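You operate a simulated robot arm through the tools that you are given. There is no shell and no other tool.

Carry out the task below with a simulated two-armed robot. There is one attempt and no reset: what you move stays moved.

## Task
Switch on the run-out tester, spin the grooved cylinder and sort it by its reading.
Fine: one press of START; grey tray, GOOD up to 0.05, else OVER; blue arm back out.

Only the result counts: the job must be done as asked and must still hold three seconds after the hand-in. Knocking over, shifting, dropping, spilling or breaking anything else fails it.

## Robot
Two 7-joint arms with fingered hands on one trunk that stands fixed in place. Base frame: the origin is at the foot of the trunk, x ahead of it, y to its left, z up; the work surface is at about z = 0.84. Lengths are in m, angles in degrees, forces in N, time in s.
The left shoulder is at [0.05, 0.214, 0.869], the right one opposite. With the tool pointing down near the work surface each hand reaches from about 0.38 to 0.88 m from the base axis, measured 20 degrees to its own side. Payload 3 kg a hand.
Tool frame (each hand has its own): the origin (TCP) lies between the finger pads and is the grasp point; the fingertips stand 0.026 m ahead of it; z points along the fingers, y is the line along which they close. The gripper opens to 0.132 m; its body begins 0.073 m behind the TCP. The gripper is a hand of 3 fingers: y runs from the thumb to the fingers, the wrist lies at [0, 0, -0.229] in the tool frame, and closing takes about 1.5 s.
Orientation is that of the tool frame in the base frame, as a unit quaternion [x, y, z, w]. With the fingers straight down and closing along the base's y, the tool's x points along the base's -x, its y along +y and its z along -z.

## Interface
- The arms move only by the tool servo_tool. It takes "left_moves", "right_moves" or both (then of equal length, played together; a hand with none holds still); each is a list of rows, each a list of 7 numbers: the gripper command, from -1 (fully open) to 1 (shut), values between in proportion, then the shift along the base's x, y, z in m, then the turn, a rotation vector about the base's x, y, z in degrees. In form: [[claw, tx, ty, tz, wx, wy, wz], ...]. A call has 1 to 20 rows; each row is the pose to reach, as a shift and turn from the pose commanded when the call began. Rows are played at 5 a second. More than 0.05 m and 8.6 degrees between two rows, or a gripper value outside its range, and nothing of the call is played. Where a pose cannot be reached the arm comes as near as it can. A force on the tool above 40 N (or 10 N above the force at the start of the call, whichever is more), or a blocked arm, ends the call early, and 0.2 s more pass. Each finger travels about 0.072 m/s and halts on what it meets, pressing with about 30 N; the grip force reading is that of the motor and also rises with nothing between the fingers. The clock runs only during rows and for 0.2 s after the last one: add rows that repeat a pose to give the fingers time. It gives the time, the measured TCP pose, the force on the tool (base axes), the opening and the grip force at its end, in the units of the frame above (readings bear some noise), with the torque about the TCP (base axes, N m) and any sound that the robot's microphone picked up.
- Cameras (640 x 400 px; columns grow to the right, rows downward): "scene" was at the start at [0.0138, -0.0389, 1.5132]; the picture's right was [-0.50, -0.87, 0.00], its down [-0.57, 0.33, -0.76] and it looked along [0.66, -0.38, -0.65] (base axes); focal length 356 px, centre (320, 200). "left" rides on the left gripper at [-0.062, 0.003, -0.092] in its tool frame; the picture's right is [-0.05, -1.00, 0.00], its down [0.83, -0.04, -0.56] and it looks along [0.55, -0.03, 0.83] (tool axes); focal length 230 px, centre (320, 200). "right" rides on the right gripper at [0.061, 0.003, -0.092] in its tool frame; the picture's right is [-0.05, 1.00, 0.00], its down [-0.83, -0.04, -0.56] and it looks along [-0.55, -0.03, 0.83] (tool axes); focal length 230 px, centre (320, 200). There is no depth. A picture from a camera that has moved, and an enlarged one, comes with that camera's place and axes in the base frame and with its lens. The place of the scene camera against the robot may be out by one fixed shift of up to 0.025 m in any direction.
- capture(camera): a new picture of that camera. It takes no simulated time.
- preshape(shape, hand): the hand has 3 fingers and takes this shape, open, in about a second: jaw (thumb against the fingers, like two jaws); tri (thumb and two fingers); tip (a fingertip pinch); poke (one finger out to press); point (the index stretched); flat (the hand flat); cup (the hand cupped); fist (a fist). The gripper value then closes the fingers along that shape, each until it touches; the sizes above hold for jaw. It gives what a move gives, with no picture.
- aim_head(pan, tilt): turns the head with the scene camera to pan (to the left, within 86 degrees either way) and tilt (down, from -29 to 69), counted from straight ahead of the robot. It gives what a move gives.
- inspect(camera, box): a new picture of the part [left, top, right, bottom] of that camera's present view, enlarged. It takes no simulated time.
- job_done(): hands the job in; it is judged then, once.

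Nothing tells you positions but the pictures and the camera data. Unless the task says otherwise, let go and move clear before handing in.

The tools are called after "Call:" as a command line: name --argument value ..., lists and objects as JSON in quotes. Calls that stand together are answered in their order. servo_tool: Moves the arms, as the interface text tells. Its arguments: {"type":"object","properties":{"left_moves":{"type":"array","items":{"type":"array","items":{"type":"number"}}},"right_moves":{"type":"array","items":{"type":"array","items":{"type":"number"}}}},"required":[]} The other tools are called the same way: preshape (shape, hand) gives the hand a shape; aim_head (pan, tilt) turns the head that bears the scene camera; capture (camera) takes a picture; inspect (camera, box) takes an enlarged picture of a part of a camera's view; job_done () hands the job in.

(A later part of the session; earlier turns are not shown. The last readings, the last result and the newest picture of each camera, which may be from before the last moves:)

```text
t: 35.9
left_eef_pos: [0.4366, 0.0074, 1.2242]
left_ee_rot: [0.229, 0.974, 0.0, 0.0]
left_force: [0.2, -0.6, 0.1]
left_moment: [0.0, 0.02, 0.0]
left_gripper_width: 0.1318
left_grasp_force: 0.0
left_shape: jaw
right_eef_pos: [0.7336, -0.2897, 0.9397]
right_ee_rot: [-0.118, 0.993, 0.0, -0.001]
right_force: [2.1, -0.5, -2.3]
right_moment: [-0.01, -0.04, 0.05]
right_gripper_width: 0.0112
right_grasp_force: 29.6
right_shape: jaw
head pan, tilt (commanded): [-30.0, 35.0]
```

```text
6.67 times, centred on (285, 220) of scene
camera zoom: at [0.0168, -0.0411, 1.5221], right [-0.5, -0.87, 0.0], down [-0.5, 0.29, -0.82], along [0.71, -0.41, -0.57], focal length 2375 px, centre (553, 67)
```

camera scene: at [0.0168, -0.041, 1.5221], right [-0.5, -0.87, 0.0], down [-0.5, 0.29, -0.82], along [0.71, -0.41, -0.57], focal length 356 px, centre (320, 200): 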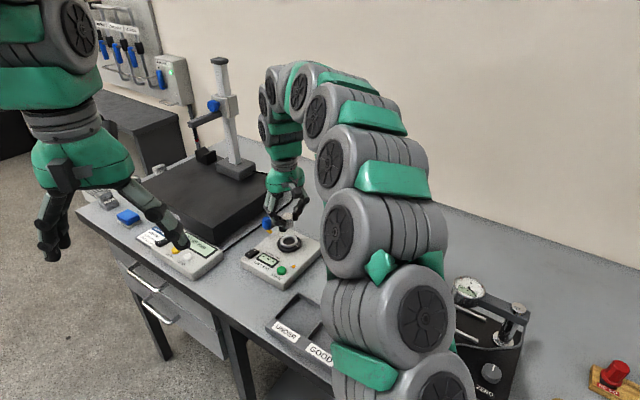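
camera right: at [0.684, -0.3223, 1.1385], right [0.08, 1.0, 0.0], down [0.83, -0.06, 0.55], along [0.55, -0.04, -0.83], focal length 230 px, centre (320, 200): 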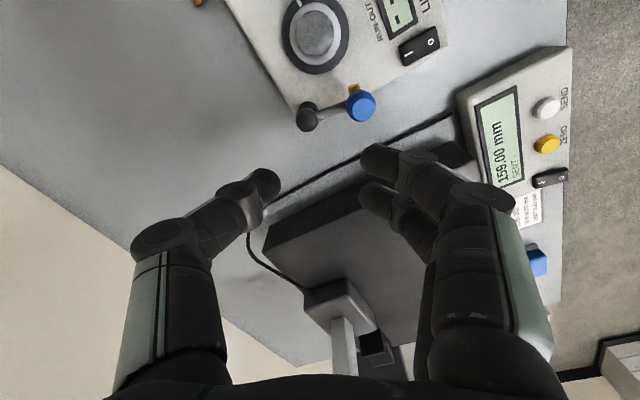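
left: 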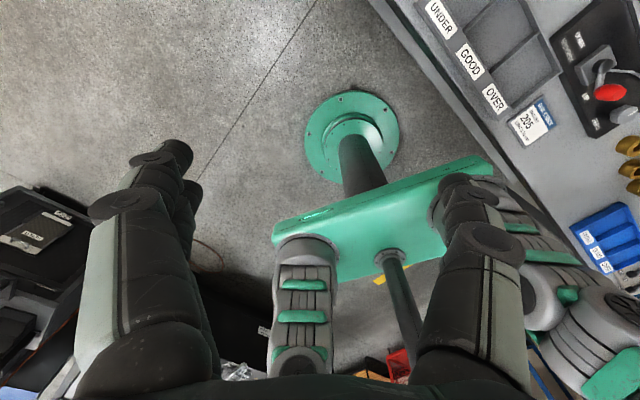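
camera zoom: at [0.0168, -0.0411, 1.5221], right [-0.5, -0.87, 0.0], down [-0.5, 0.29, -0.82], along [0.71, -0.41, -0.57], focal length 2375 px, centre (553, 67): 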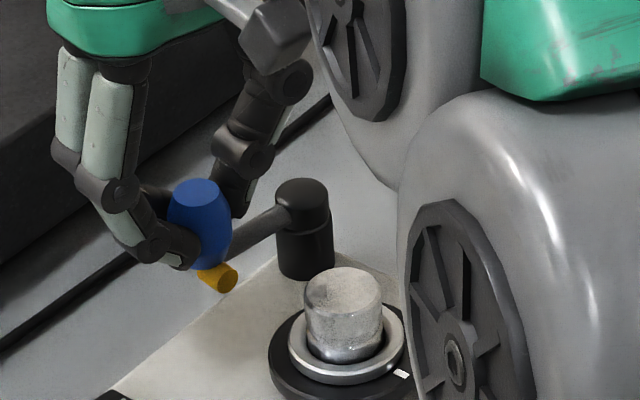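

I've got a firm grip on the knob. I'll swing the arm in along its arc about the post, starting with 20° and checking the force.

Call:
servo_tool --right_moves '[[0.8, -0.0044, -0.0012, 0, 0, 0, 4], [0.8, -0.0088, -0.0027, 0, 0, 0, 8], [0.8, -0.0129, -0.0046, 0, 0, 0, 12], [0.8, -0.0169, -0.0069, 0, 0, 0, 16], [0.8, -0.0169, -0.0069, 0, 0, 0, 16]]'

Call:
inspect --camera "right" --box '[200, 30, 440, 230]'

Call:
inspect --camera "scene" --box '[255, 190, 315, 250]'

```text
t: 37.1
left_eef_pos: [0.4376, 0.006, 1.2259]
left_ee_rot: [0.228, 0.974, -0.001, -0.001]
left_force: [-0.9, 0.2, -0.5]
left_moment: [-0.01, 0.01, 0.02]
left_gripper_width: 0.132
left_grasp_force: 0.0
left_shape: jaw
right_eef_pos: [0.7174, -0.2966, 0.9395]
right_ee_rot: [-0.256, 0.967, -0.001, 0.0]
right_force: [4.9, -3.5, 0.1]
right_moment: [-0.01, -0.11, 0.17]
right_gripper_width: 0.0112
right_grasp_force: 30.0
right_shape: jaw
head pan, tilt (commanded): [-30.0, 35.0]
```

```text
2.00 times, centred on (320, 130) of right
camera zoom: at [0.6617, -0.3247, 1.0323], right [-0.45, 0.89, 0.0], down [0.74, 0.37, 0.55], along [0.5, 0.25, -0.83], focal length 460 px, centre (320, 340)
```

zoom: 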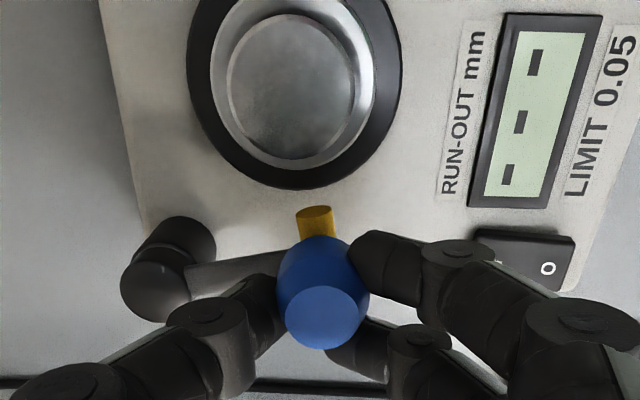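

```text
6.67 times, centred on (285, 220) of scene
camera zoom: at [0.0169, -0.0411, 1.5221], right [-0.5, -0.87, 0.0], down [-0.5, 0.29, -0.82], along [0.71, -0.41, -0.57], focal length 2375 px, centre (553, 67)
```

zoom: 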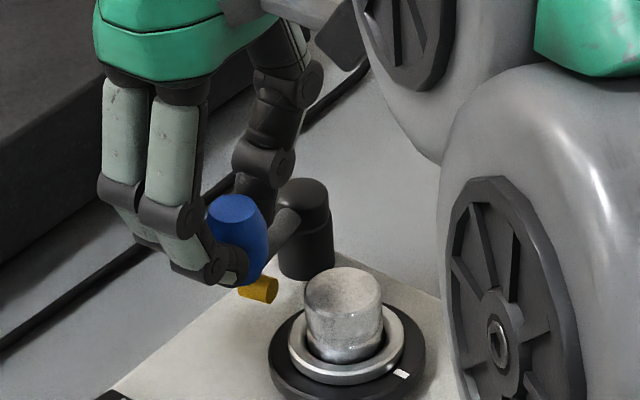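

Call:
servo_tool --right_moves '[[0.8, -0.002, -0.0013, 0, 0, 0, 2], [0.8, -0.0038, -0.0026, 0, 0, 0, 4], [0.8, -0.0056, -0.004, 0, 0, 0, 6], [0.8, -0.0073, -0.0055, 0, 0, 0, 8], [0.8, -0.0073, -0.0055, 0, 0, 0, 8]]'

Call:
inspect --camera "right" --box '[200, 30, 440, 230]'

Call:
inspect --camera "scene" --box '[265, 200, 315, 245]'

```text
t: 38.3
left_eef_pos: [0.4365, 0.0062, 1.2244]
left_ee_rot: [0.228, 0.974, 0.001, 0.0]
left_force: [0.9, 0.2, -0.9]
left_moment: [-0.01, 0.0, 0.0]
left_gripper_width: 0.1317
left_grasp_force: 0.0
left_shape: jaw
right_eef_pos: [0.708, -0.3015, 0.9402]
right_ee_rot: [-0.322, 0.947, -0.001, 0.0]
right_force: [10.9, -2.8, 0.2]
right_moment: [-0.06, -0.25, 0.28]
right_gripper_width: 0.0112
right_grasp_force: 30.7
right_shape: jaw
head pan, tilt (commanded): [-30.0, 35.0]
```

```text
2.00 times, centred on (320, 130) of right
camera zoom: at [0.6589, -0.3373, 1.0323], right [-0.57, 0.82, 0.0], down [0.68, 0.47, 0.55], along [0.46, 0.31, -0.83], focal length 460 px, centre (320, 340)
```

zoom: 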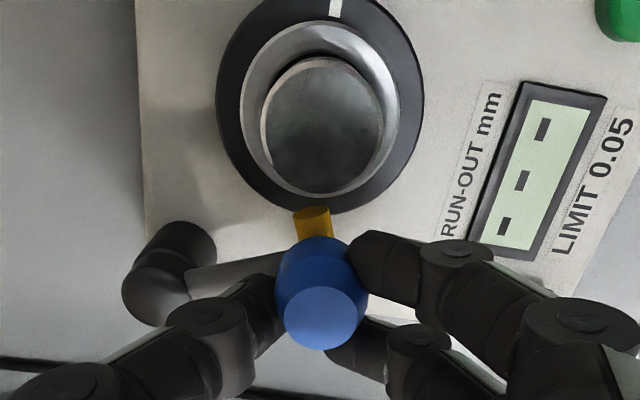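

```text
8.89 times, centred on (290, 222) of scene
camera zoom: at [0.0169, -0.0411, 1.5221], right [-0.5, -0.87, 0.0], down [-0.5, 0.29, -0.82], along [0.71, -0.41, -0.57], focal length 3167 px, centre (587, 0)
```

zoom: 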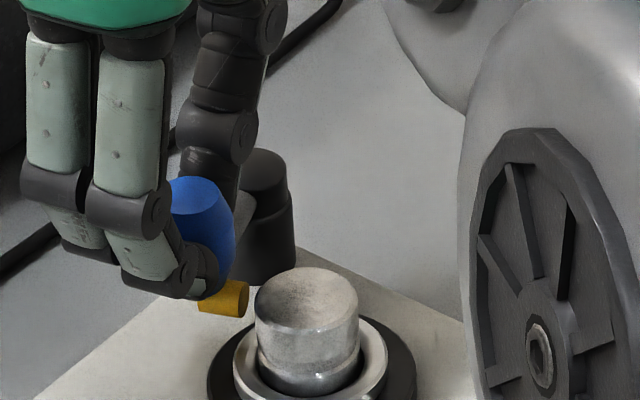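

The arm is moving freely and the stylus tip is getting close to the cylinder. The side force suggests my arc is slightly too wide, so I'll correct inward and continue in small steps.

Call:
servo_tool --right_moves '[[0.8, -0.0005, -0.0016, 0, 0, 0, 1], [0.8, -0.0014, -0.0027, 0, 0, 0, 2], [0.8, -0.0022, -0.0037, 0, 0, 0, 3], [0.8, -0.003, -0.0047, 0, 0, 0, 4], [0.8, -0.003, -0.0047, 0, 0, 0, 4]]'

Call:
inspect --camera "right" --box '[240, 60, 400, 200]'

Call:
inspect --camera "scene" --box '[275, 215, 315, 245]'

```text
t: 39.3
left_eef_pos: [0.4361, 0.0059, 1.2249]
left_ee_rot: [0.229, 0.974, 0.0, 0.001]
left_force: [0.1, -0.3, -0.3]
left_moment: [0.01, 0.0, -0.04]
left_gripper_width: 0.1319
left_grasp_force: 0.1
left_shape: jaw
right_eef_pos: [0.7087, -0.3026, 0.9409]
right_ee_rot: [-0.355, 0.935, 0.0, 0.003]
right_force: [20.8, 11.7, -10.7]
right_moment: [0.25, -0.45, -0.04]
right_gripper_width: 0.0105
right_grasp_force: 29.8
right_shape: jaw
head pan, tilt (commanded): [-30.0, 35.0]
stopped in row 5 (right hand): the force on the tool passed its limit at 42 N (the readings are from after the stop); the commanded pose is now the measured one
```

```text
2.86 times, centred on (320, 130) of right
camera zoom: at [0.6602, -0.3419, 1.0322], right [-0.62, 0.78, 0.0], down [0.65, 0.52, 0.56], along [0.44, 0.35, -0.83], focal length 657 px, centre (320, 400)
```

zoom: 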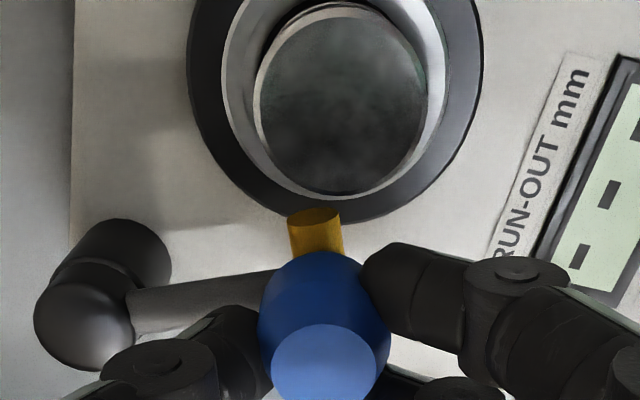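

```text
13.33 times, centred on (295, 230) of scene
camera zoom: at [0.0172, -0.041, 1.5221], right [-0.5, -0.87, 0.0], down [-0.5, 0.29, -0.82], along [0.71, -0.41, -0.57], focal length 4750 px, centre (653, -200)
```

zoom: 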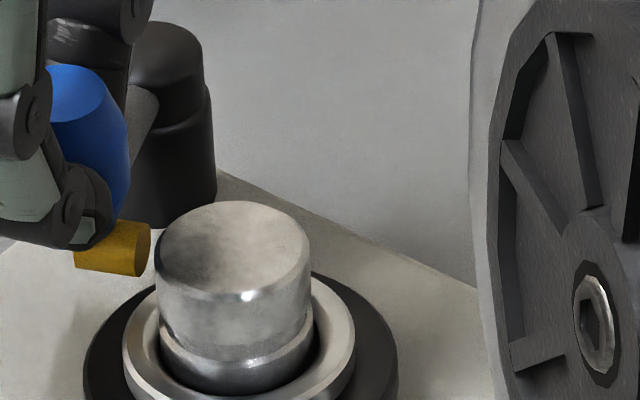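

The swing has stopped firmly at about 31°, with the stylus beside the cylinder. I'll zoom in to see whether it's a built-in stop or contact with the part.

Call:
inspect --camera "right" --box '[285, 70, 365, 140]'

Call:
inspect --camera "scene" --box '[275, 218, 303, 242]'

Call:
inspect --camera "right" --box '[180, 90, 460, 290]'

```text
5.71 times, centred on (325, 105) of right
camera zoom: at [0.6602, -0.3419, 1.0322], right [-0.62, 0.78, 0.0], down [0.65, 0.52, 0.56], along [0.44, 0.35, -0.83], focal length 1315 px, centre (291, 743)
```

zoom: 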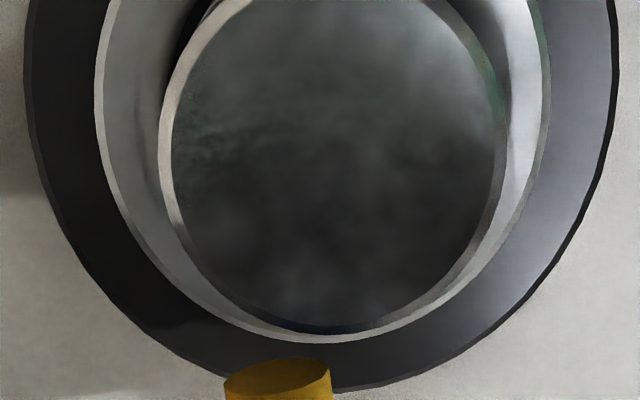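

```text
16.00 times, centred on (289, 230) of scene
camera zoom: at [0.0172, -0.041, 1.5221], right [-0.5, -0.87, 0.0], down [-0.5, 0.29, -0.82], along [0.71, -0.41, -0.57], focal length 5700 px, centre (816, -280)
```

zoom: 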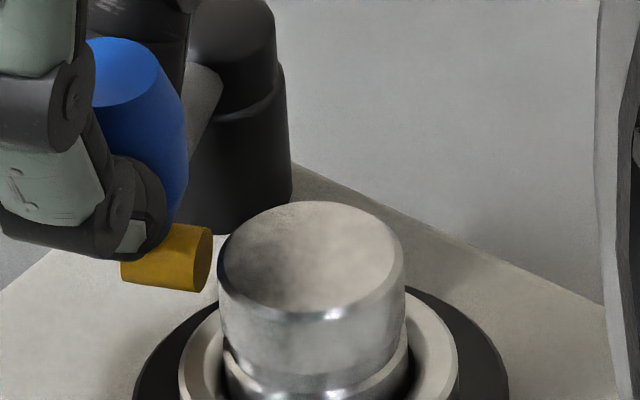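

```text
2.00 times, centred on (320, 190) of right
camera zoom: at [0.6602, -0.3419, 1.0322], right [-0.62, 0.78, 0.0], down [0.65, 0.52, 0.56], along [0.44, 0.35, -0.83], focal length 460 px, centre (320, 220)
```

zoom: 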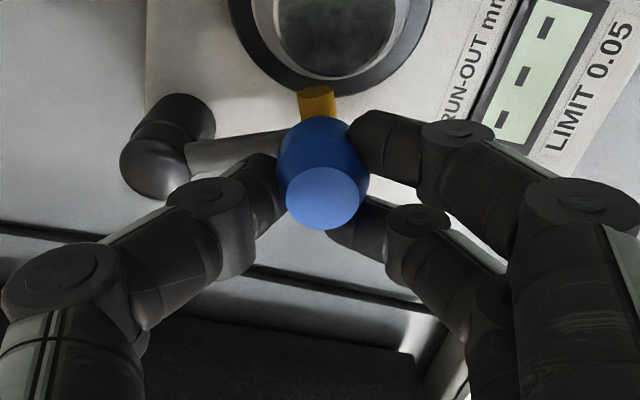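

The arm seems to be at its inner stop, with no sign of finger contact. I'll release the knob, rise straight up and see whether it stays in.

Call:
servo_tool --right_moves '[[0.6, 0, 0, 0, 0, 0, 0], [0.45, 0, 0, 0, 0, 0, 0], [0.3, 0, 0, 0, 0, 0, 0], [0.24, 0, 0, 0, 0, 0, 0], [0.24, 0, 0, 0.015, 0, 0, 0], [0.24, 0, 0, 0.04, 0, 0, 0], [0.24, 0, 0, 0.08, 0, 0, 0], [0.24, 0, 0, 0.11, 0, 0, 0], [0.24, 0, 0, 0.11, 0, 0, 0]]'

Call:
inspect --camera "right" --box '[180, 0, 460, 200]'

Call:
inspect --camera "scene" --box '[255, 200, 315, 250]'

```text
t: 41.3
left_eef_pos: [0.4366, 0.006, 1.2261]
left_ee_rot: [0.228, 0.974, 0.0, 0.0]
left_force: [0.4, -0.6, -0.3]
left_moment: [0.02, 0.01, 0.02]
left_gripper_width: 0.1319
left_grasp_force: 0.0
left_shape: jaw
right_eef_pos: [0.7069, -0.3049, 1.0508]
right_ee_rot: [-0.355, 0.935, 0.0, 0.002]
right_force: [-0.1, 1.1, -0.8]
right_moment: [-0.01, -0.01, 0.0]
right_gripper_width: 0.0498
right_grasp_force: 0.0
right_shape: jaw
head pan, tilt (commanded): [-30.0, 35.0]
```

```text
2.00 times, centred on (320, 100) of right
camera zoom: at [0.6589, -0.3434, 1.1426], right [-0.62, 0.78, 0.0], down [0.65, 0.52, 0.56], along [0.44, 0.35, -0.83], focal length 460 px, centre (320, 400)
```

zoom: 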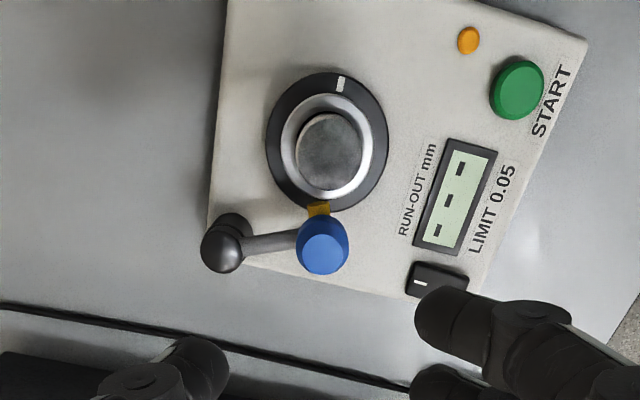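

```text
8.00 times, centred on (285, 225) of scene
camera zoom: at [0.0168, -0.041, 1.5221], right [-0.5, -0.87, 0.0], down [-0.5, 0.29, -0.82], along [0.71, -0.41, -0.57], focal length 2850 px, centre (600, 0)
```

zoom: 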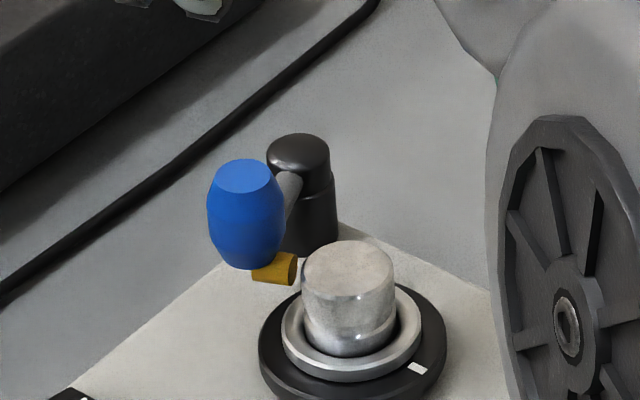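

The arm stays in, and its stylus now points straight at the cylinder's axis, so this looks like the built-in "in" stop. It may have relaxed a degree or two on release. I'll switch to poke and nudge it gently to the stop before pressing START.

Call:
preshape --hand "right" --shape "poke"

Call:
servo_tool --right_moves '[[-1, 0.02, 0.015, 0, 0, 0, 0], [-1, 0.036, 0.03, 0, 0, 0, 0], [-1, 0.036, 0.03, -0.04, 0, 0, 0], [-1, 0.036, 0.03, -0.08, 0, 0, 0], [-1, 0.036, 0.03, -0.08, 0, 0, 0]]'

Call:
inspect --camera "right" --box '[180, 60, 460, 260]'

Call:
inspect --camera "scene" --box '[245, 190, 315, 250]'

```text
t: 42.2
left_eef_pos: [0.4358, 0.0063, 1.225]
left_ee_rot: [0.228, 0.974, 0.0, 0.0]
left_force: [0.4, -0.3, 0.6]
left_moment: [-0.02, 0.01, -0.01]
left_gripper_width: 0.1317
left_grasp_force: 0.2
left_shape: jaw
right_eef_pos: [0.7064, -0.3023, 1.0498]
right_ee_rot: [-0.355, 0.935, -0.001, 0.0]
right_force: [-0.5, -0.5, -0.4]
right_moment: [0.01, -0.01, 0.01]
right_gripper_width: 0.0
right_grasp_force: 0.1
right_shape: poke
head pan, tilt (commanded): [-30.0, 35.0]
```

```text
t: 43.4
left_eef_pos: [0.436, 0.0069, 1.2243]
left_ee_rot: [0.229, 0.974, 0.001, 0.001]
left_force: [-0.1, -0.2, -0.5]
left_moment: [0.02, -0.01, 0.0]
left_gripper_width: 0.132
left_grasp_force: 0.1
left_shape: jaw
right_eef_pos: [0.7429, -0.2734, 0.9714]
right_ee_rot: [-0.354, 0.935, 0.0, 0.0]
right_force: [0.7, -0.6, -1.2]
right_moment: [0.0, 0.03, 0.0]
right_gripper_width: 0.0001
right_grasp_force: 0.2
right_shape: poke
head pan, tilt (commanded): [-30.0, 35.0]
```

```text
2.00 times, centred on (320, 160) of right
camera zoom: at [0.6946, -0.3136, 1.0635], right [-0.62, 0.78, 0.0], down [0.65, 0.52, 0.56], along [0.44, 0.35, -0.83], focal length 460 px, centre (320, 280)
```

zoom: 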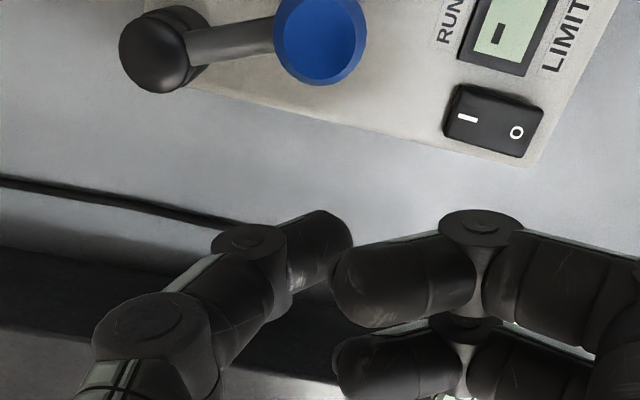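

```text
6.67 times, centred on (280, 220) of scene
camera zoom: at [0.0168, -0.041, 1.5221], right [-0.5, -0.87, 0.0], down [-0.5, 0.29, -0.82], along [0.71, -0.41, -0.57], focal length 2375 px, centre (587, 67)
```

zoom: 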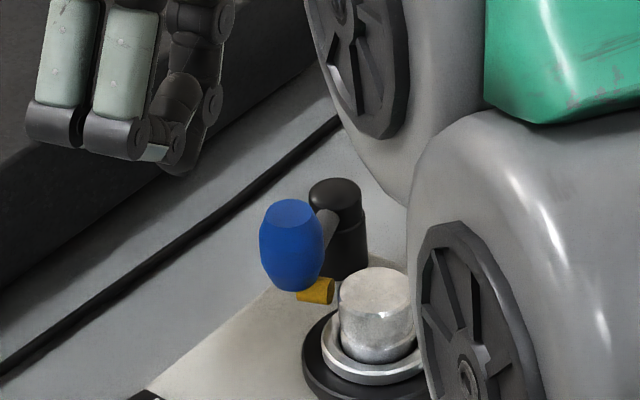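

Call:
servo_tool --right_moves '[[-1, 0, 0, -0.02, 0, 0, 0], [-1, 0, 0, -0.037, 0, 0, 0], [-1, -0.006, -0.0052, -0.037, 0, 0, 0], [-1, -0.0113, -0.0098, -0.037, 0, 0, 0], [-1, -0.0136, -0.0118, -0.037, 0, 0, 0], [-1, -0.0136, -0.0118, -0.037, 0, 0, 0]]'

Call:
inspect --camera "right" --box '[180, 60, 460, 260]'

Call:
inspect --camera "scene" --box '[255, 195, 315, 245]'

```text
t: 44.8
left_eef_pos: [0.4367, 0.0065, 1.2246]
left_ee_rot: [0.229, 0.973, -0.001, 0.0]
left_force: [0.0, -0.3, 0.1]
left_moment: [0.01, 0.01, 0.03]
left_gripper_width: 0.132
left_grasp_force: 0.1
left_shape: jaw
right_eef_pos: [0.7299, -0.2861, 0.9341]
right_ee_rot: [-0.355, 0.935, 0.0, 0.001]
right_force: [0.2, 0.0, 0.7]
right_moment: [-0.01, 0.01, 0.02]
right_gripper_width: 0.0001
right_grasp_force: 0.0
right_shape: poke
head pan, tilt (commanded): [-30.0, 35.0]
```

```text
2.00 times, centred on (320, 160) of right
camera zoom: at [0.6816, -0.325, 1.0255], right [-0.62, 0.78, 0.0], down [0.65, 0.52, 0.56], along [0.44, 0.35, -0.83], focal length 460 px, centre (320, 280)
```

zoom: 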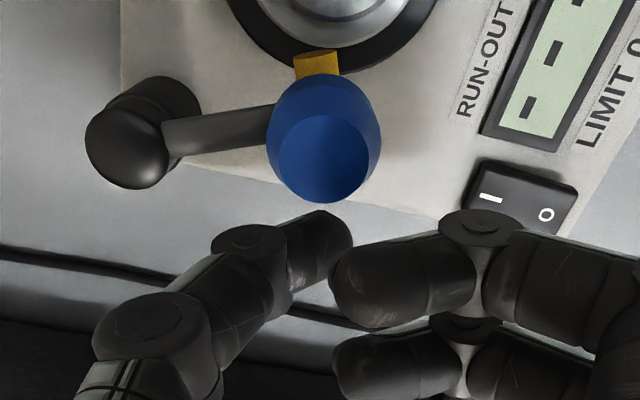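

```text
8.00 times, centred on (285, 220) of scene
camera zoom: at [0.0168, -0.041, 1.5221], right [-0.5, -0.87, 0.0], down [-0.5, 0.29, -0.82], along [0.71, -0.41, -0.57], focal length 2850 px, centre (600, 40)
```

zoom: 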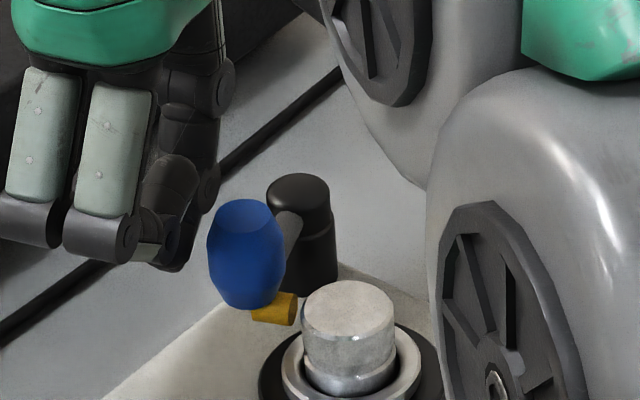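

Call:
servo_tool --right_moves '[[-1, -0.0023, -0.002, 0, 0, 0, 0], [-1, -0.0045, -0.0039, 0, 0, 0, 0], [-1, -0.006, -0.0052, 0, 0, 0, 0], [-1, -0.006, -0.0052, 0, 0, 0, 0]]'

Call:
inspect --camera "scene" --box '[255, 195, 315, 245]'

```text
t: 45.8
left_eef_pos: [0.436, 0.0074, 1.224]
left_ee_rot: [0.229, 0.973, 0.0, 0.0]
left_force: [0.1, 0.4, 0.8]
left_moment: [-0.02, -0.02, 0.01]
left_gripper_width: 0.1319
left_grasp_force: 0.0
left_shape: jaw
right_eef_pos: [0.7238, -0.2899, 0.9333]
right_ee_rot: [-0.354, 0.935, 0.0, 0.002]
right_force: [-0.3, -0.6, 0.1]
right_moment: [0.02, -0.02, -0.02]
right_gripper_width: 0.0
right_grasp_force: 0.1
right_shape: poke
head pan, tilt (commanded): [-30.0, 35.0]
```

```text
8.00 times, centred on (285, 220) of scene
camera zoom: at [0.0168, -0.041, 1.5221], right [-0.5, -0.87, 0.0], down [-0.5, 0.29, -0.82], along [0.71, -0.41, -0.57], focal length 2850 px, centre (600, 40)
```

zoom: 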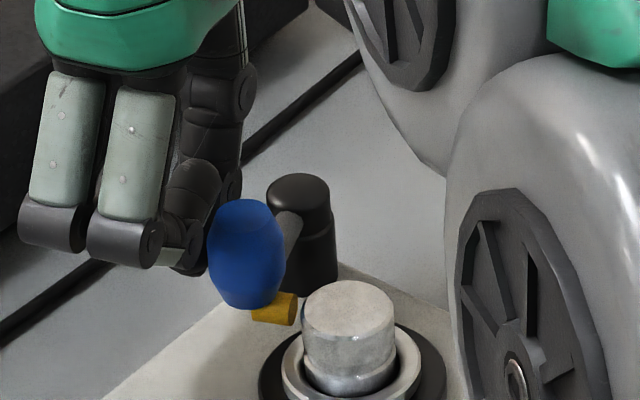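

Call:
servo_tool --right_moves '[[-1, -0.0015, -0.0013, 0, 0, 0, 0], [-1, -0.003, -0.0026, 0, 0, 0, 0], [-1, -0.003, -0.0026, 0, 0, 0, 0]]'

Call:
inspect --camera "scene" --box '[255, 195, 315, 245]'

Call:
inspect --camera "right" --box '[180, 60, 460, 260]'

```text
t: 46.6
left_eef_pos: [0.4361, 0.0069, 1.2245]
left_ee_rot: [0.228, 0.974, 0.0, 0.0]
left_force: [0.3, 0.2, 0.2]
left_moment: [0.01, 0.0, 0.01]
left_gripper_width: 0.1318
left_grasp_force: 0.0
left_shape: jaw
right_eef_pos: [0.7207, -0.2923, 0.9326]
right_ee_rot: [-0.355, 0.935, 0.0, 0.002]
right_force: [4.6, 1.8, 1.1]
right_moment: [0.06, -0.07, -0.01]
right_gripper_width: 0.0001
right_grasp_force: 0.1
right_shape: poke
head pan, tilt (commanded): [-30.0, 35.0]
```

```text
8.00 times, centred on (285, 220) of scene
camera zoom: at [0.0168, -0.041, 1.5221], right [-0.5, -0.87, 0.0], down [-0.5, 0.29, -0.82], along [0.71, -0.41, -0.57], focal length 2850 px, centre (600, 40)
```

zoom: 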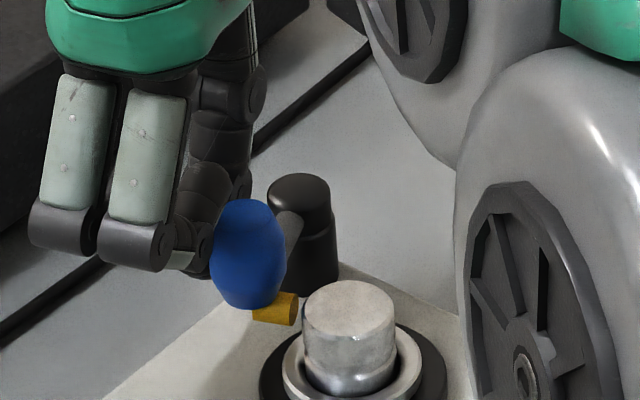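

```text
2.00 times, centred on (320, 160) of right
camera zoom: at [0.6728, -0.3323, 1.0257], right [-0.62, 0.78, 0.0], down [0.65, 0.52, 0.56], along [0.44, 0.35, -0.83], focal length 460 px, centre (320, 280)
```

zoom: 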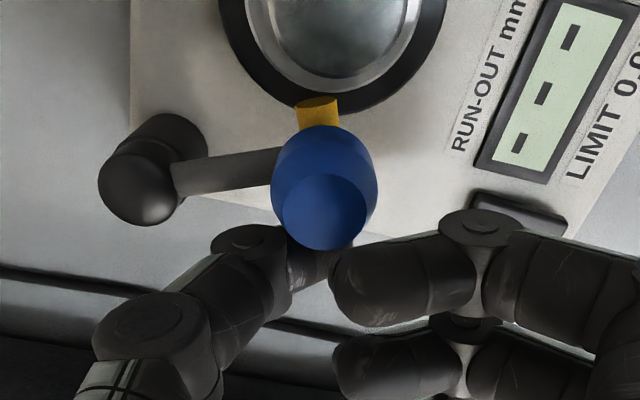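

Call:
servo_tool --right_moves '[[-1, -0.0008, -0.0007, 0, 0, 0, 0], [-1, -0.0015, -0.0013, 0, 0, 0, 0], [-1, -0.0015, -0.0013, 0, 0, 0, 0]]'

Call:
inspect --camera "scene" --box '[255, 195, 315, 245]'

```text
t: 47.4
left_eef_pos: [0.4373, 0.0071, 1.2253]
left_ee_rot: [0.228, 0.974, 0.001, 0.0]
left_force: [0.2, -0.8, 0.9]
left_moment: [-0.01, 0.02, 0.01]
left_gripper_width: 0.1321
left_grasp_force: 0.1
left_shape: jaw
right_eef_pos: [0.7182, -0.2924, 0.9334]
right_ee_rot: [-0.354, 0.935, 0.0, 0.001]
right_force: [16.5, 9.7, 0.6]
right_moment: [0.16, -0.31, 0.01]
right_gripper_width: 0.0002
right_grasp_force: 0.1
right_shape: poke
head pan, tilt (commanded): [-30.0, 35.0]
```

```text
8.00 times, centred on (285, 220) of scene
camera zoom: at [0.017, -0.0408, 1.5221], right [-0.5, -0.87, 0.0], down [-0.5, 0.29, -0.82], along [0.71, -0.41, -0.57], focal length 2850 px, centre (600, 40)
```

zoom: 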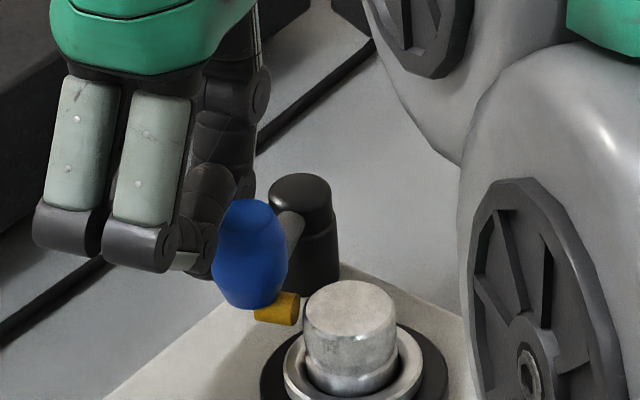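

The arm is now firmly against its inner stop: the force rose with no further motion. I'll back off sideways, lift, and go above the START button.

Call:
servo_tool --right_moves '[[-1, 0.008, 0.007, 0, 0, 0, 0], [-1, 0.018, 0.0156, 0.005, 0, 0, 0], [-1, 0.022, 0.019, 0.04, 0, 0, 0], [-1, 0.022, 0.019, 0.08, 0, 0, 0], [-1, -0.01, 0.02, 0.1, 0, 0, 0], [-1, -0.05, 0.022, 0.1, 0, 0, 0], [-1, -0.09, 0.024, 0.1, 0, 0, 0], [-1, -0.116, 0.024, 0.08, 0, 0, 0], [-1, -0.116, 0.024, 0.04, 0, 0, 0], [-1, -0.116, 0.024, 0.01, 0, 0, 0], [-1, -0.116, 0.024, 0.01, 0, 0, 0]]'

Call:
capture --camera "right"

Call:
inspect --camera "scene" --box '[225, 195, 325, 295]'

```text
t: 49.8
left_eef_pos: [0.4367, 0.0061, 1.2244]
left_ee_rot: [0.229, 0.973, 0.0, 0.0]
left_force: [0.4, 0.8, -0.6]
left_moment: [0.0, 0.0, -0.01]
left_gripper_width: 0.1319
left_grasp_force: 0.0
left_shape: jaw
right_eef_pos: [0.6034, -0.2711, 0.9419]
right_ee_rot: [-0.355, 0.935, 0.0, 0.001]
right_force: [0.7, -0.5, 0.1]
right_moment: [-0.01, -0.02, 0.0]
right_gripper_width: 0.0
right_grasp_force: 0.0
right_shape: poke
head pan, tilt (commanded): [-30.0, 35.0]
```

```text
taken
camera right: at [0.5556, -0.3106, 1.0344], right [-0.62, 0.78, 0.0], down [0.65, 0.52, 0.56], along [0.44, 0.35, -0.83], focal length 230 px, centre (320, 200)
```

right: 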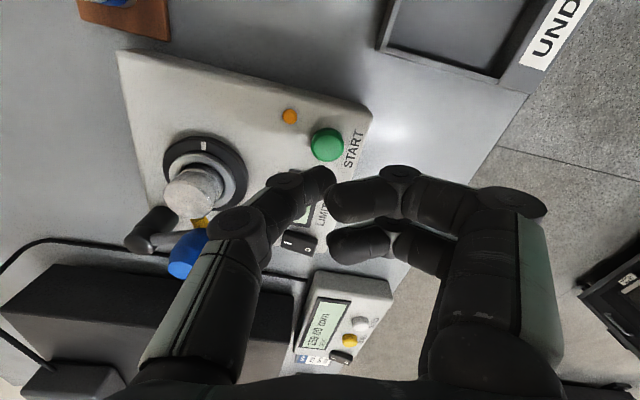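

```text
4.00 times, centred on (275, 245) of scene
camera zoom: at [0.0168, -0.041, 1.5221], right [-0.5, -0.87, 0.0], down [-0.5, 0.29, -0.82], along [0.71, -0.41, -0.57], focal length 1425 px, centre (500, 20)
```

zoom: 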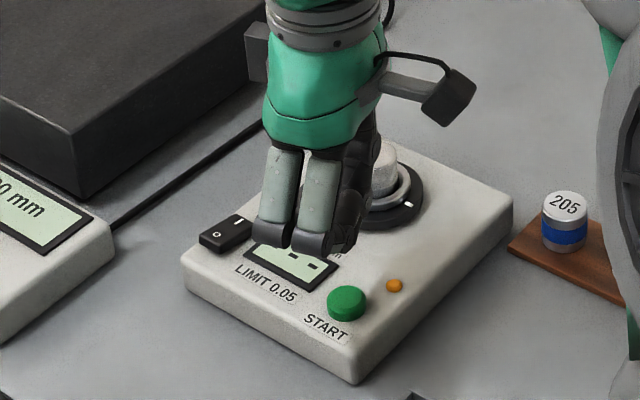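

Call:
inspect --camera "right" --box '[270, 100, 380, 210]'

```text
3.64 times, centred on (325, 155) of right
camera zoom: at [0.5556, -0.3106, 1.0344], right [-0.62, 0.78, 0.0], down [0.65, 0.52, 0.56], along [0.44, 0.35, -0.83], focal length 837 px, centre (302, 364)
```

zoom: 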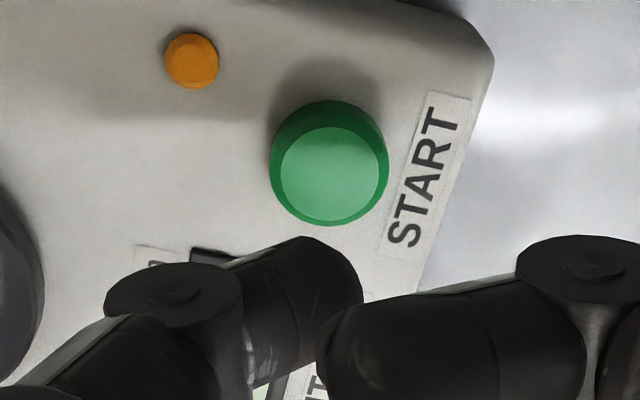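

The thumb tip is over START with the 24 mm button underneath. I'll lower to just above it.

Call:
servo_tool --right_moves '[[-1, 0, 0, -0.012, 0, 0, 0], [-1, 0, 0, -0.024, 0, 0, 0], [-1, 0, 0, -0.033, 0, 0, 0], [-1, 0, 0, -0.033, 0, 0, 0]]'

Call:
inspect --camera "right" --box '[270, 80, 390, 210]'

Call:
inspect --camera "scene" --box '[235, 215, 325, 295]'

```text
t: 50.8
left_eef_pos: [0.4359, 0.0064, 1.2247]
left_ee_rot: [0.228, 0.974, 0.0, 0.0]
left_force: [0.8, 0.3, 0.4]
left_moment: [-0.02, 0.0, 0.01]
left_gripper_width: 0.1318
left_grasp_force: 0.0
left_shape: jaw
right_eef_pos: [0.6027, -0.2716, 0.909]
right_ee_rot: [-0.354, 0.935, -0.001, 0.001]
right_force: [-0.5, 0.4, 0.5]
right_moment: [0.0, 0.03, 0.03]
right_gripper_width: 0.0
right_grasp_force: 0.1
right_shape: poke
head pan, tilt (commanded): [-30.0, 35.0]
```

```text
3.08 times, centred on (330, 145) of right
camera zoom: at [0.5551, -0.3104, 1.0016], right [-0.62, 0.78, 0.0], down [0.65, 0.52, 0.56], along [0.44, 0.35, -0.83], focal length 708 px, centre (289, 369)
```

zoom: 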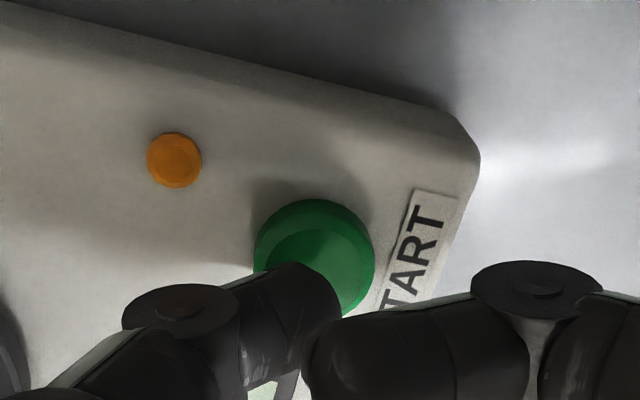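

```text
5.00 times, centred on (280, 255) of scene
camera zoom: at [0.0167, -0.041, 1.5221], right [-0.5, -0.87, 0.0], down [-0.5, 0.29, -0.82], along [0.71, -0.41, -0.57], focal length 1781 px, centre (520, -75)
```

zoom: 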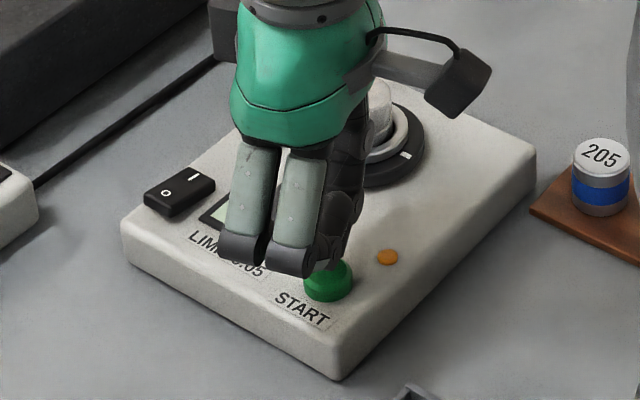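

Call:
servo_tool --right_moves '[[-1, 0, 0, -0.004, 0, 0, 0], [-1, 0, 0, -0.007, 0, 0, 0], [-1, 0, 0, -0.0095, 0, 0, 0], [-1, 0, 0, -0.0115, 0, 0, 0]]'

Call:
inspect --camera "scene" --box '[235, 215, 325, 295]'

Call:
capture --camera "right"

```text
t: 51.8
left_eef_pos: [0.4354, 0.0062, 1.2262]
left_ee_rot: [0.228, 0.974, 0.0, 0.0]
left_force: [0.2, -0.4, 0.3]
left_moment: [0.03, -0.02, -0.02]
left_gripper_width: 0.1318
left_grasp_force: 0.1
left_shape: jaw
right_eef_pos: [0.6036, -0.2702, 0.8991]
right_ee_rot: [-0.354, 0.935, -0.001, 0.002]
right_force: [0.5, -2.1, 12.0]
right_moment: [-0.05, -0.01, 0.01]
right_gripper_width: 0.0003
right_grasp_force: 0.1
right_shape: poke
head pan, tilt (commanded): [-30.0, 35.0]
heard: click
```

```text
5.00 times, centred on (280, 255) of scene
camera zoom: at [0.0166, -0.041, 1.5221], right [-0.5, -0.87, 0.0], down [-0.5, 0.29, -0.82], along [0.71, -0.41, -0.57], focal length 1781 px, centre (520, -75)
```

zoom: 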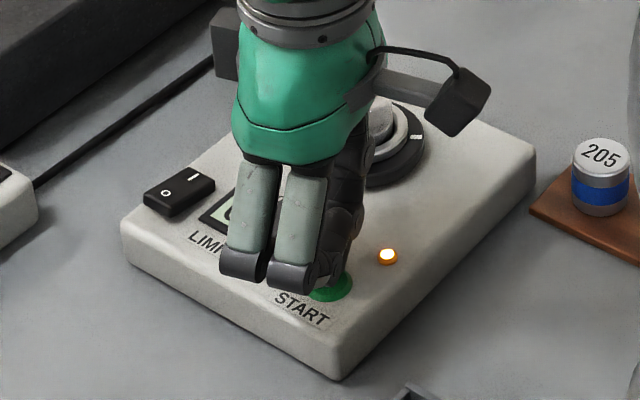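

```text
taken
camera right: at [0.5552, -0.3102, 0.9911], right [-0.62, 0.78, 0.0], down [0.65, 0.52, 0.56], along [0.44, 0.35, -0.83], focal length 230 px, centre (320, 200)
```

right: 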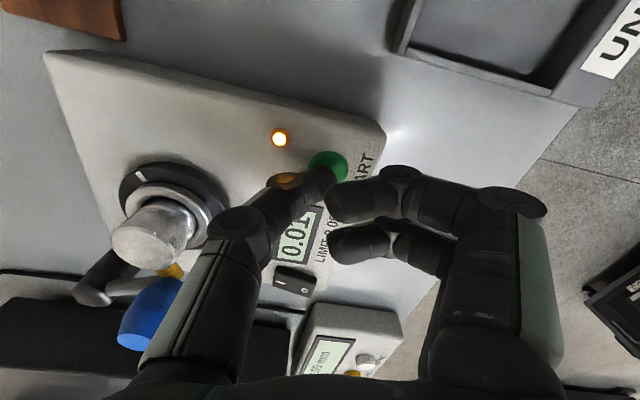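

A click, the lamp lit, and the display is live: START has been pressed once. I'll lift straight off and move clear to read the result.

Call:
servo_tool --right_moves '[[-1, 0, 0, 0.02, 0, 0, 0], [-1, 0, 0, 0.05, 0, 0, 0], [-1, 0, 0, 0.09, 0, 0, 0], [-1, 0, 0, 0.13, 0, 0, 0], [-1, 0.01, 0, 0.15, 0, 0, 0]]'

Call:
inspect --camera "right" --box '[120, 80, 400, 270]'

Call:
inspect --camera "scene" --box '[235, 215, 325, 295]'

```text
t: 53.0
left_eef_pos: [0.4358, 0.0063, 1.224]
left_ee_rot: [0.228, 0.974, 0.0, 0.0]
left_force: [-0.5, 0.5, -0.1]
left_moment: [-0.01, 0.04, 0.01]
left_gripper_width: 0.132
left_grasp_force: 0.0
left_shape: jaw
right_eef_pos: [0.6147, -0.2698, 1.0496]
right_ee_rot: [-0.355, 0.935, 0.0, 0.003]
right_force: [-0.2, 0.3, 0.3]
right_moment: [-0.01, -0.01, -0.03]
right_gripper_width: 0.0
right_grasp_force: 0.0
right_shape: poke
head pan, tilt (commanded): [-30.0, 35.0]
```

```text
2.11 times, centred on (260, 175) of right
camera zoom: at [0.5652, -0.3104, 1.1418], right [-0.62, 0.78, 0.0], down [0.65, 0.52, 0.56], along [0.44, 0.35, -0.83], focal length 484 px, centre (446, 253)
```

zoom: 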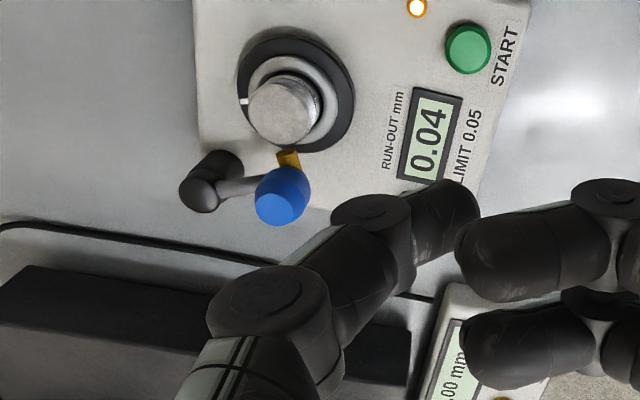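

```text
5.00 times, centred on (280, 255) of scene
camera zoom: at [0.0168, -0.041, 1.5221], right [-0.5, -0.87, 0.0], down [-0.5, 0.29, -0.82], along [0.71, -0.41, -0.57], focal length 1781 px, centre (520, -75)
```

zoom: 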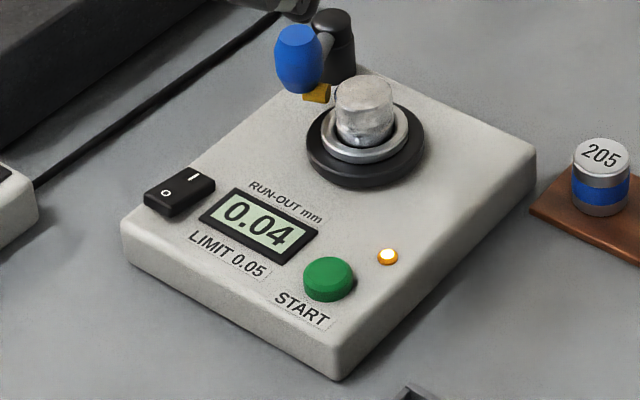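

It's still running, with the lamp lit and the mark turning, at 0.04 so far. I'll wait for it to finish before reading.

Call:
servo_tool --right_moves '[[-1, 0.01, 0, 0, 0, 0, 0], [-1, 0.02, -0.01, 0.01, 0, 0, 0], [-1, 0.02, -0.01, 0.01, 0, 0, 0], [-1, 0.02, -0.01, 0.01, 0, 0, 0], [-1, 0.02, -0.01, 0.01, 0, 0, 0], [-1, 0.02, -0.01, 0.01, 0, 0, 0], [-1, 0.02, -0.01, 0.01, 0, 0, 0], [-1, 0.02, -0.01, 0.01, 0, 0, 0], [-1, 0.02, -0.01, 0.01, 0, 0, 0], [-1, 0.02, -0.01, 0.01, 0, 0, 0]]'

Call:
inspect --camera "scene" --box '[235, 215, 325, 295]'

```text
t: 55.2
left_eef_pos: [0.4362, 0.0066, 1.2247]
left_ee_rot: [0.228, 0.974, 0.0, 0.001]
left_force: [0.2, -0.1, 0.9]
left_moment: [0.02, 0.0, -0.02]
left_gripper_width: 0.1319
left_grasp_force: 0.0
left_shape: jaw
right_eef_pos: [0.6334, -0.2803, 1.0587]
right_ee_rot: [-0.355, 0.935, -0.001, 0.002]
right_force: [0.0, 0.9, -0.4]
right_moment: [-0.03, -0.03, -0.05]
right_gripper_width: 0.0001
right_grasp_force: 0.0
right_shape: poke
head pan, tilt (commanded): [-30.0, 35.0]
```

```text
5.00 times, centred on (280, 255) of scene
camera zoom: at [0.0168, -0.041, 1.5221], right [-0.5, -0.87, 0.0], down [-0.5, 0.29, -0.82], along [0.71, -0.41, -0.57], focal length 1781 px, centre (520, -75)
```

zoom: 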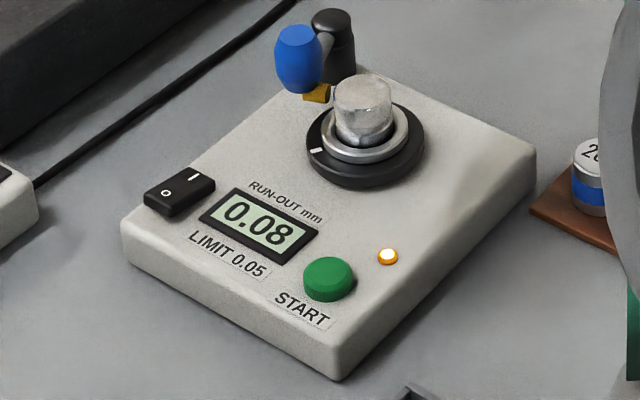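

The reading has risen to 0.08 and it's still turning, so I'll keep waiting until the lamp goes out.

Call:
servo_tool --right_moves '[[-1, 0, 0, 0, 0, 0, 0], [-1, 0, 0, 0, 0, 0, 0], [-1, 0, 0, 0, 0, 0, 0], [-1, 0, 0, 0, 0, 0, 0], [-1, 0, 0, 0, 0, 0, 0], [-1, 0, 0, 0, 0, 0, 0], [-1, 0, 0, 0, 0, 0, 0], [-1, 0, 0, 0, 0, 0, 0], [-1, 0, 0, 0, 0, 0, 0], [-1, 0, 0, 0, 0, 0, 0]]'

Call:
inspect --camera "scene" --box '[235, 215, 325, 295]'

Call:
servo_tool --right_moves '[[-1, 0, 0, 0, 0, 0, 0], [-1, 0, 0, 0, 0, 0, 0], [-1, 0, 0, 0, 0, 0, 0], [-1, 0, 0, 0, 0, 0, 0], [-1, 0, 0, 0, 0, 0, 0], [-1, 0, 0, 0, 0, 0, 0], [-1, 0, 0, 0, 0, 0, 0], [-1, 0, 0, 0, 0, 0, 0], [-1, 0, 0, 0, 0, 0, 0], [-1, 0, 0, 0, 0, 0, 0]]'

Call:
inspect --camera "scene" --box '[235, 215, 325, 295]'

```text
t: 57.4
left_eef_pos: [0.436, 0.0049, 1.2248]
left_ee_rot: [0.228, 0.974, 0.0, 0.0]
left_force: [0.6, 0.2, 0.9]
left_moment: [-0.01, 0.02, 0.03]
left_gripper_width: 0.1321
left_grasp_force: 0.1
left_shape: jaw
right_eef_pos: [0.6336, -0.281, 1.0581]
right_ee_rot: [-0.354, 0.935, 0.001, 0.001]
right_force: [0.4, -0.5, -0.1]
right_moment: [-0.03, 0.01, 0.01]
right_gripper_width: 0.0
right_grasp_force: 0.0
right_shape: poke
head pan, tilt (commanded): [-30.0, 35.0]
```

```text
5.00 times, centred on (280, 255) of scene
camera zoom: at [0.0168, -0.041, 1.5221], right [-0.5, -0.87, 0.0], down [-0.5, 0.29, -0.82], along [0.71, -0.41, -0.57], focal length 1781 px, centre (520, -75)
```

zoom: 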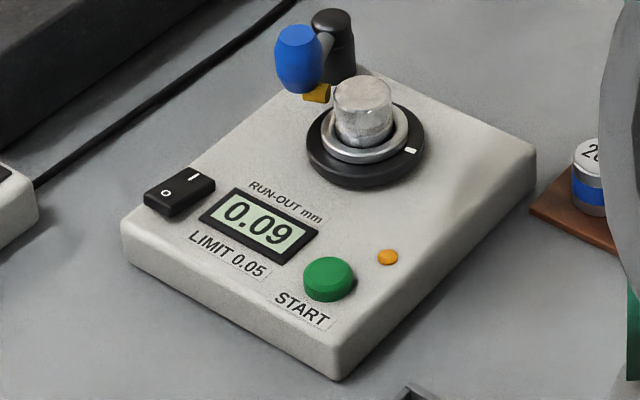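

```text
t: 59.6
left_eef_pos: [0.4356, 0.0063, 1.2237]
left_ee_rot: [0.229, 0.974, 0.0, -0.001]
left_force: [-0.1, 0.8, -0.3]
left_moment: [-0.02, 0.05, 0.01]
left_gripper_width: 0.1317
left_grasp_force: 0.0
left_shape: jaw
right_eef_pos: [0.633, -0.279, 1.0596]
right_ee_rot: [-0.355, 0.935, 0.0, 0.001]
right_force: [-0.7, 0.2, 0.1]
right_moment: [0.04, -0.02, 0.0]
right_gripper_width: 0.0
right_grasp_force: 0.1
right_shape: poke
head pan, tilt (commanded): [-30.0, 35.0]
```

```text
5.00 times, centred on (280, 255) of scene
camera zoom: at [0.0168, -0.041, 1.5221], right [-0.5, -0.87, 0.0], down [-0.5, 0.29, -0.82], along [0.71, -0.41, -0.57], focal length 1781 px, centre (520, -75)
```

zoom: 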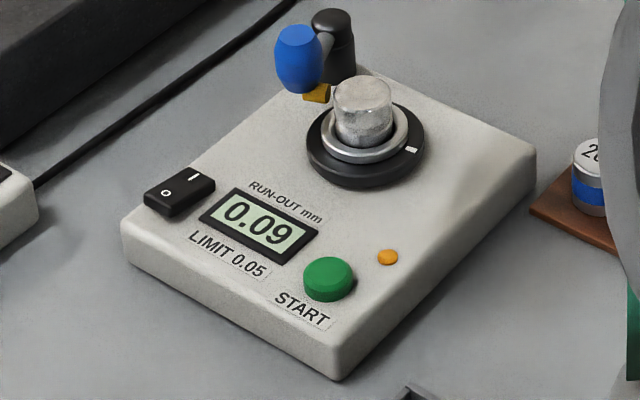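

The final reading is 0.09 mm, with the lamp off and the spindle back home. That's above the 0.05 limit, so the part goes in OVER. First I'll grip the blue knob again to swing the arm back out.

Call:
inspect --camera "scene" --box '[260, 245, 300, 272]'

Call:
preshape --hand "right" --shape "jaw"

Call:
servo_tool --right_moves '[[0.24, 0.025, -0.008, 0, 0, 0, 0], [0.24, 0.05, -0.016, -0.01, 0, 0, 0], [0.24, 0.075, -0.023, -0.03, 0, 0, 0], [0.24, 0.075, -0.023, -0.06, 0, 0, 0], [0.24, 0.075, -0.023, -0.08, 0, 0, 0], [0.24, 0.075, -0.023, -0.08, 0, 0, 0]]'

Call:
inspect --camera "right" --box '[180, 40, 460, 240]'

Call:
inspect --camera "scene" --box '[255, 190, 315, 245]'

```text
14.81 times, centred on (280, 258) of scene
camera zoom: at [0.0168, -0.041, 1.5221], right [-0.5, -0.87, 0.0], down [-0.5, 0.29, -0.82], along [0.71, -0.41, -0.57], focal length 5278 px, centre (913, -667)
```

zoom: 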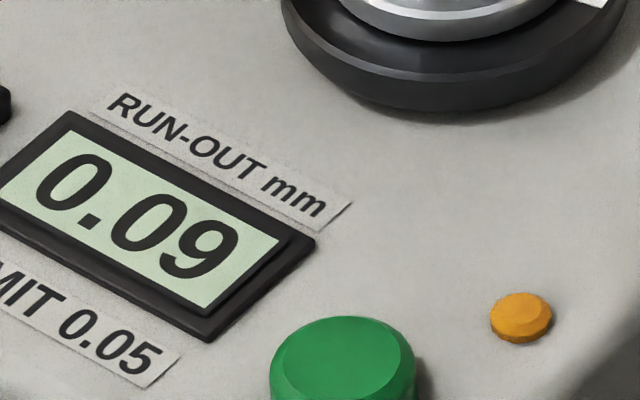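

```text
t: 60.5
left_eef_pos: [0.4372, 0.0061, 1.2253]
left_ee_rot: [0.228, 0.974, 0.0, 0.0]
left_force: [0.5, 0.3, -0.1]
left_moment: [0.06, 0.02, 0.01]
left_gripper_width: 0.1318
left_grasp_force: 0.1
left_shape: jaw
right_eef_pos: [0.6332, -0.2799, 1.0582]
right_ee_rot: [-0.355, 0.935, -0.001, 0.001]
right_force: [0.3, -0.4, -0.8]
right_moment: [0.02, 0.03, 0.02]
right_gripper_width: 0.1317
right_grasp_force: 0.0
right_shape: jaw
head pan, tilt (commanded): [-30.0, 35.0]
```

```text
t: 61.9
left_eef_pos: [0.4362, 0.0067, 1.2238]
left_ee_rot: [0.228, 0.974, 0.0, 0.0]
left_force: [0.6, -0.5, 0.0]
left_moment: [-0.02, 0.01, -0.01]
left_gripper_width: 0.1318
left_grasp_force: 0.0
left_shape: jaw
right_eef_pos: [0.7084, -0.3045, 0.9787]
right_ee_rot: [-0.354, 0.935, 0.0, 0.002]
right_force: [1.1, 0.7, 0.1]
right_moment: [0.05, 0.01, -0.01]
right_gripper_width: 0.0509
right_grasp_force: 0.0
right_shape: jaw
head pan, tilt (commanded): [-30.0, 35.0]
```

```text
2.00 times, centred on (320, 140) of right
camera zoom: at [0.6597, -0.3443, 1.0711], right [-0.62, 0.78, 0.0], down [0.65, 0.52, 0.56], along [0.44, 0.35, -0.83], focal length 460 px, centre (320, 320)
```

zoom: 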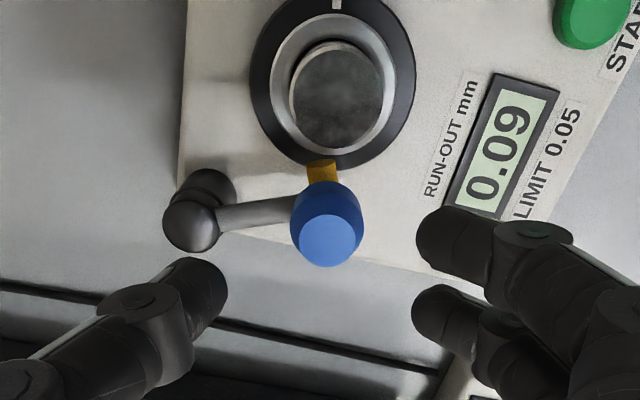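

```text
7.27 times, centred on (285, 218) of scene
camera zoom: at [0.0168, -0.041, 1.5221], right [-0.5, -0.87, 0.0], down [-0.5, 0.29, -0.82], along [0.71, -0.41, -0.57], focal length 2591 px, centre (574, 73)
```

zoom: 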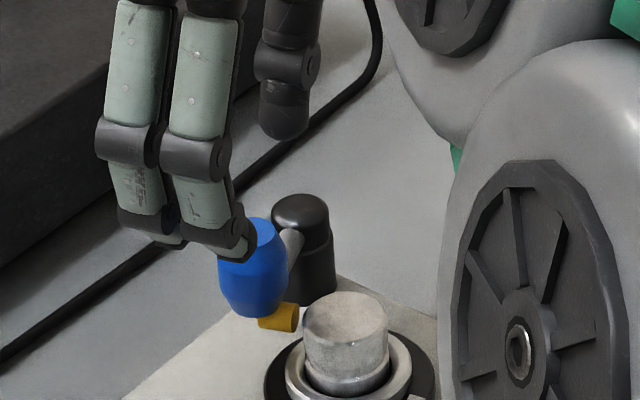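

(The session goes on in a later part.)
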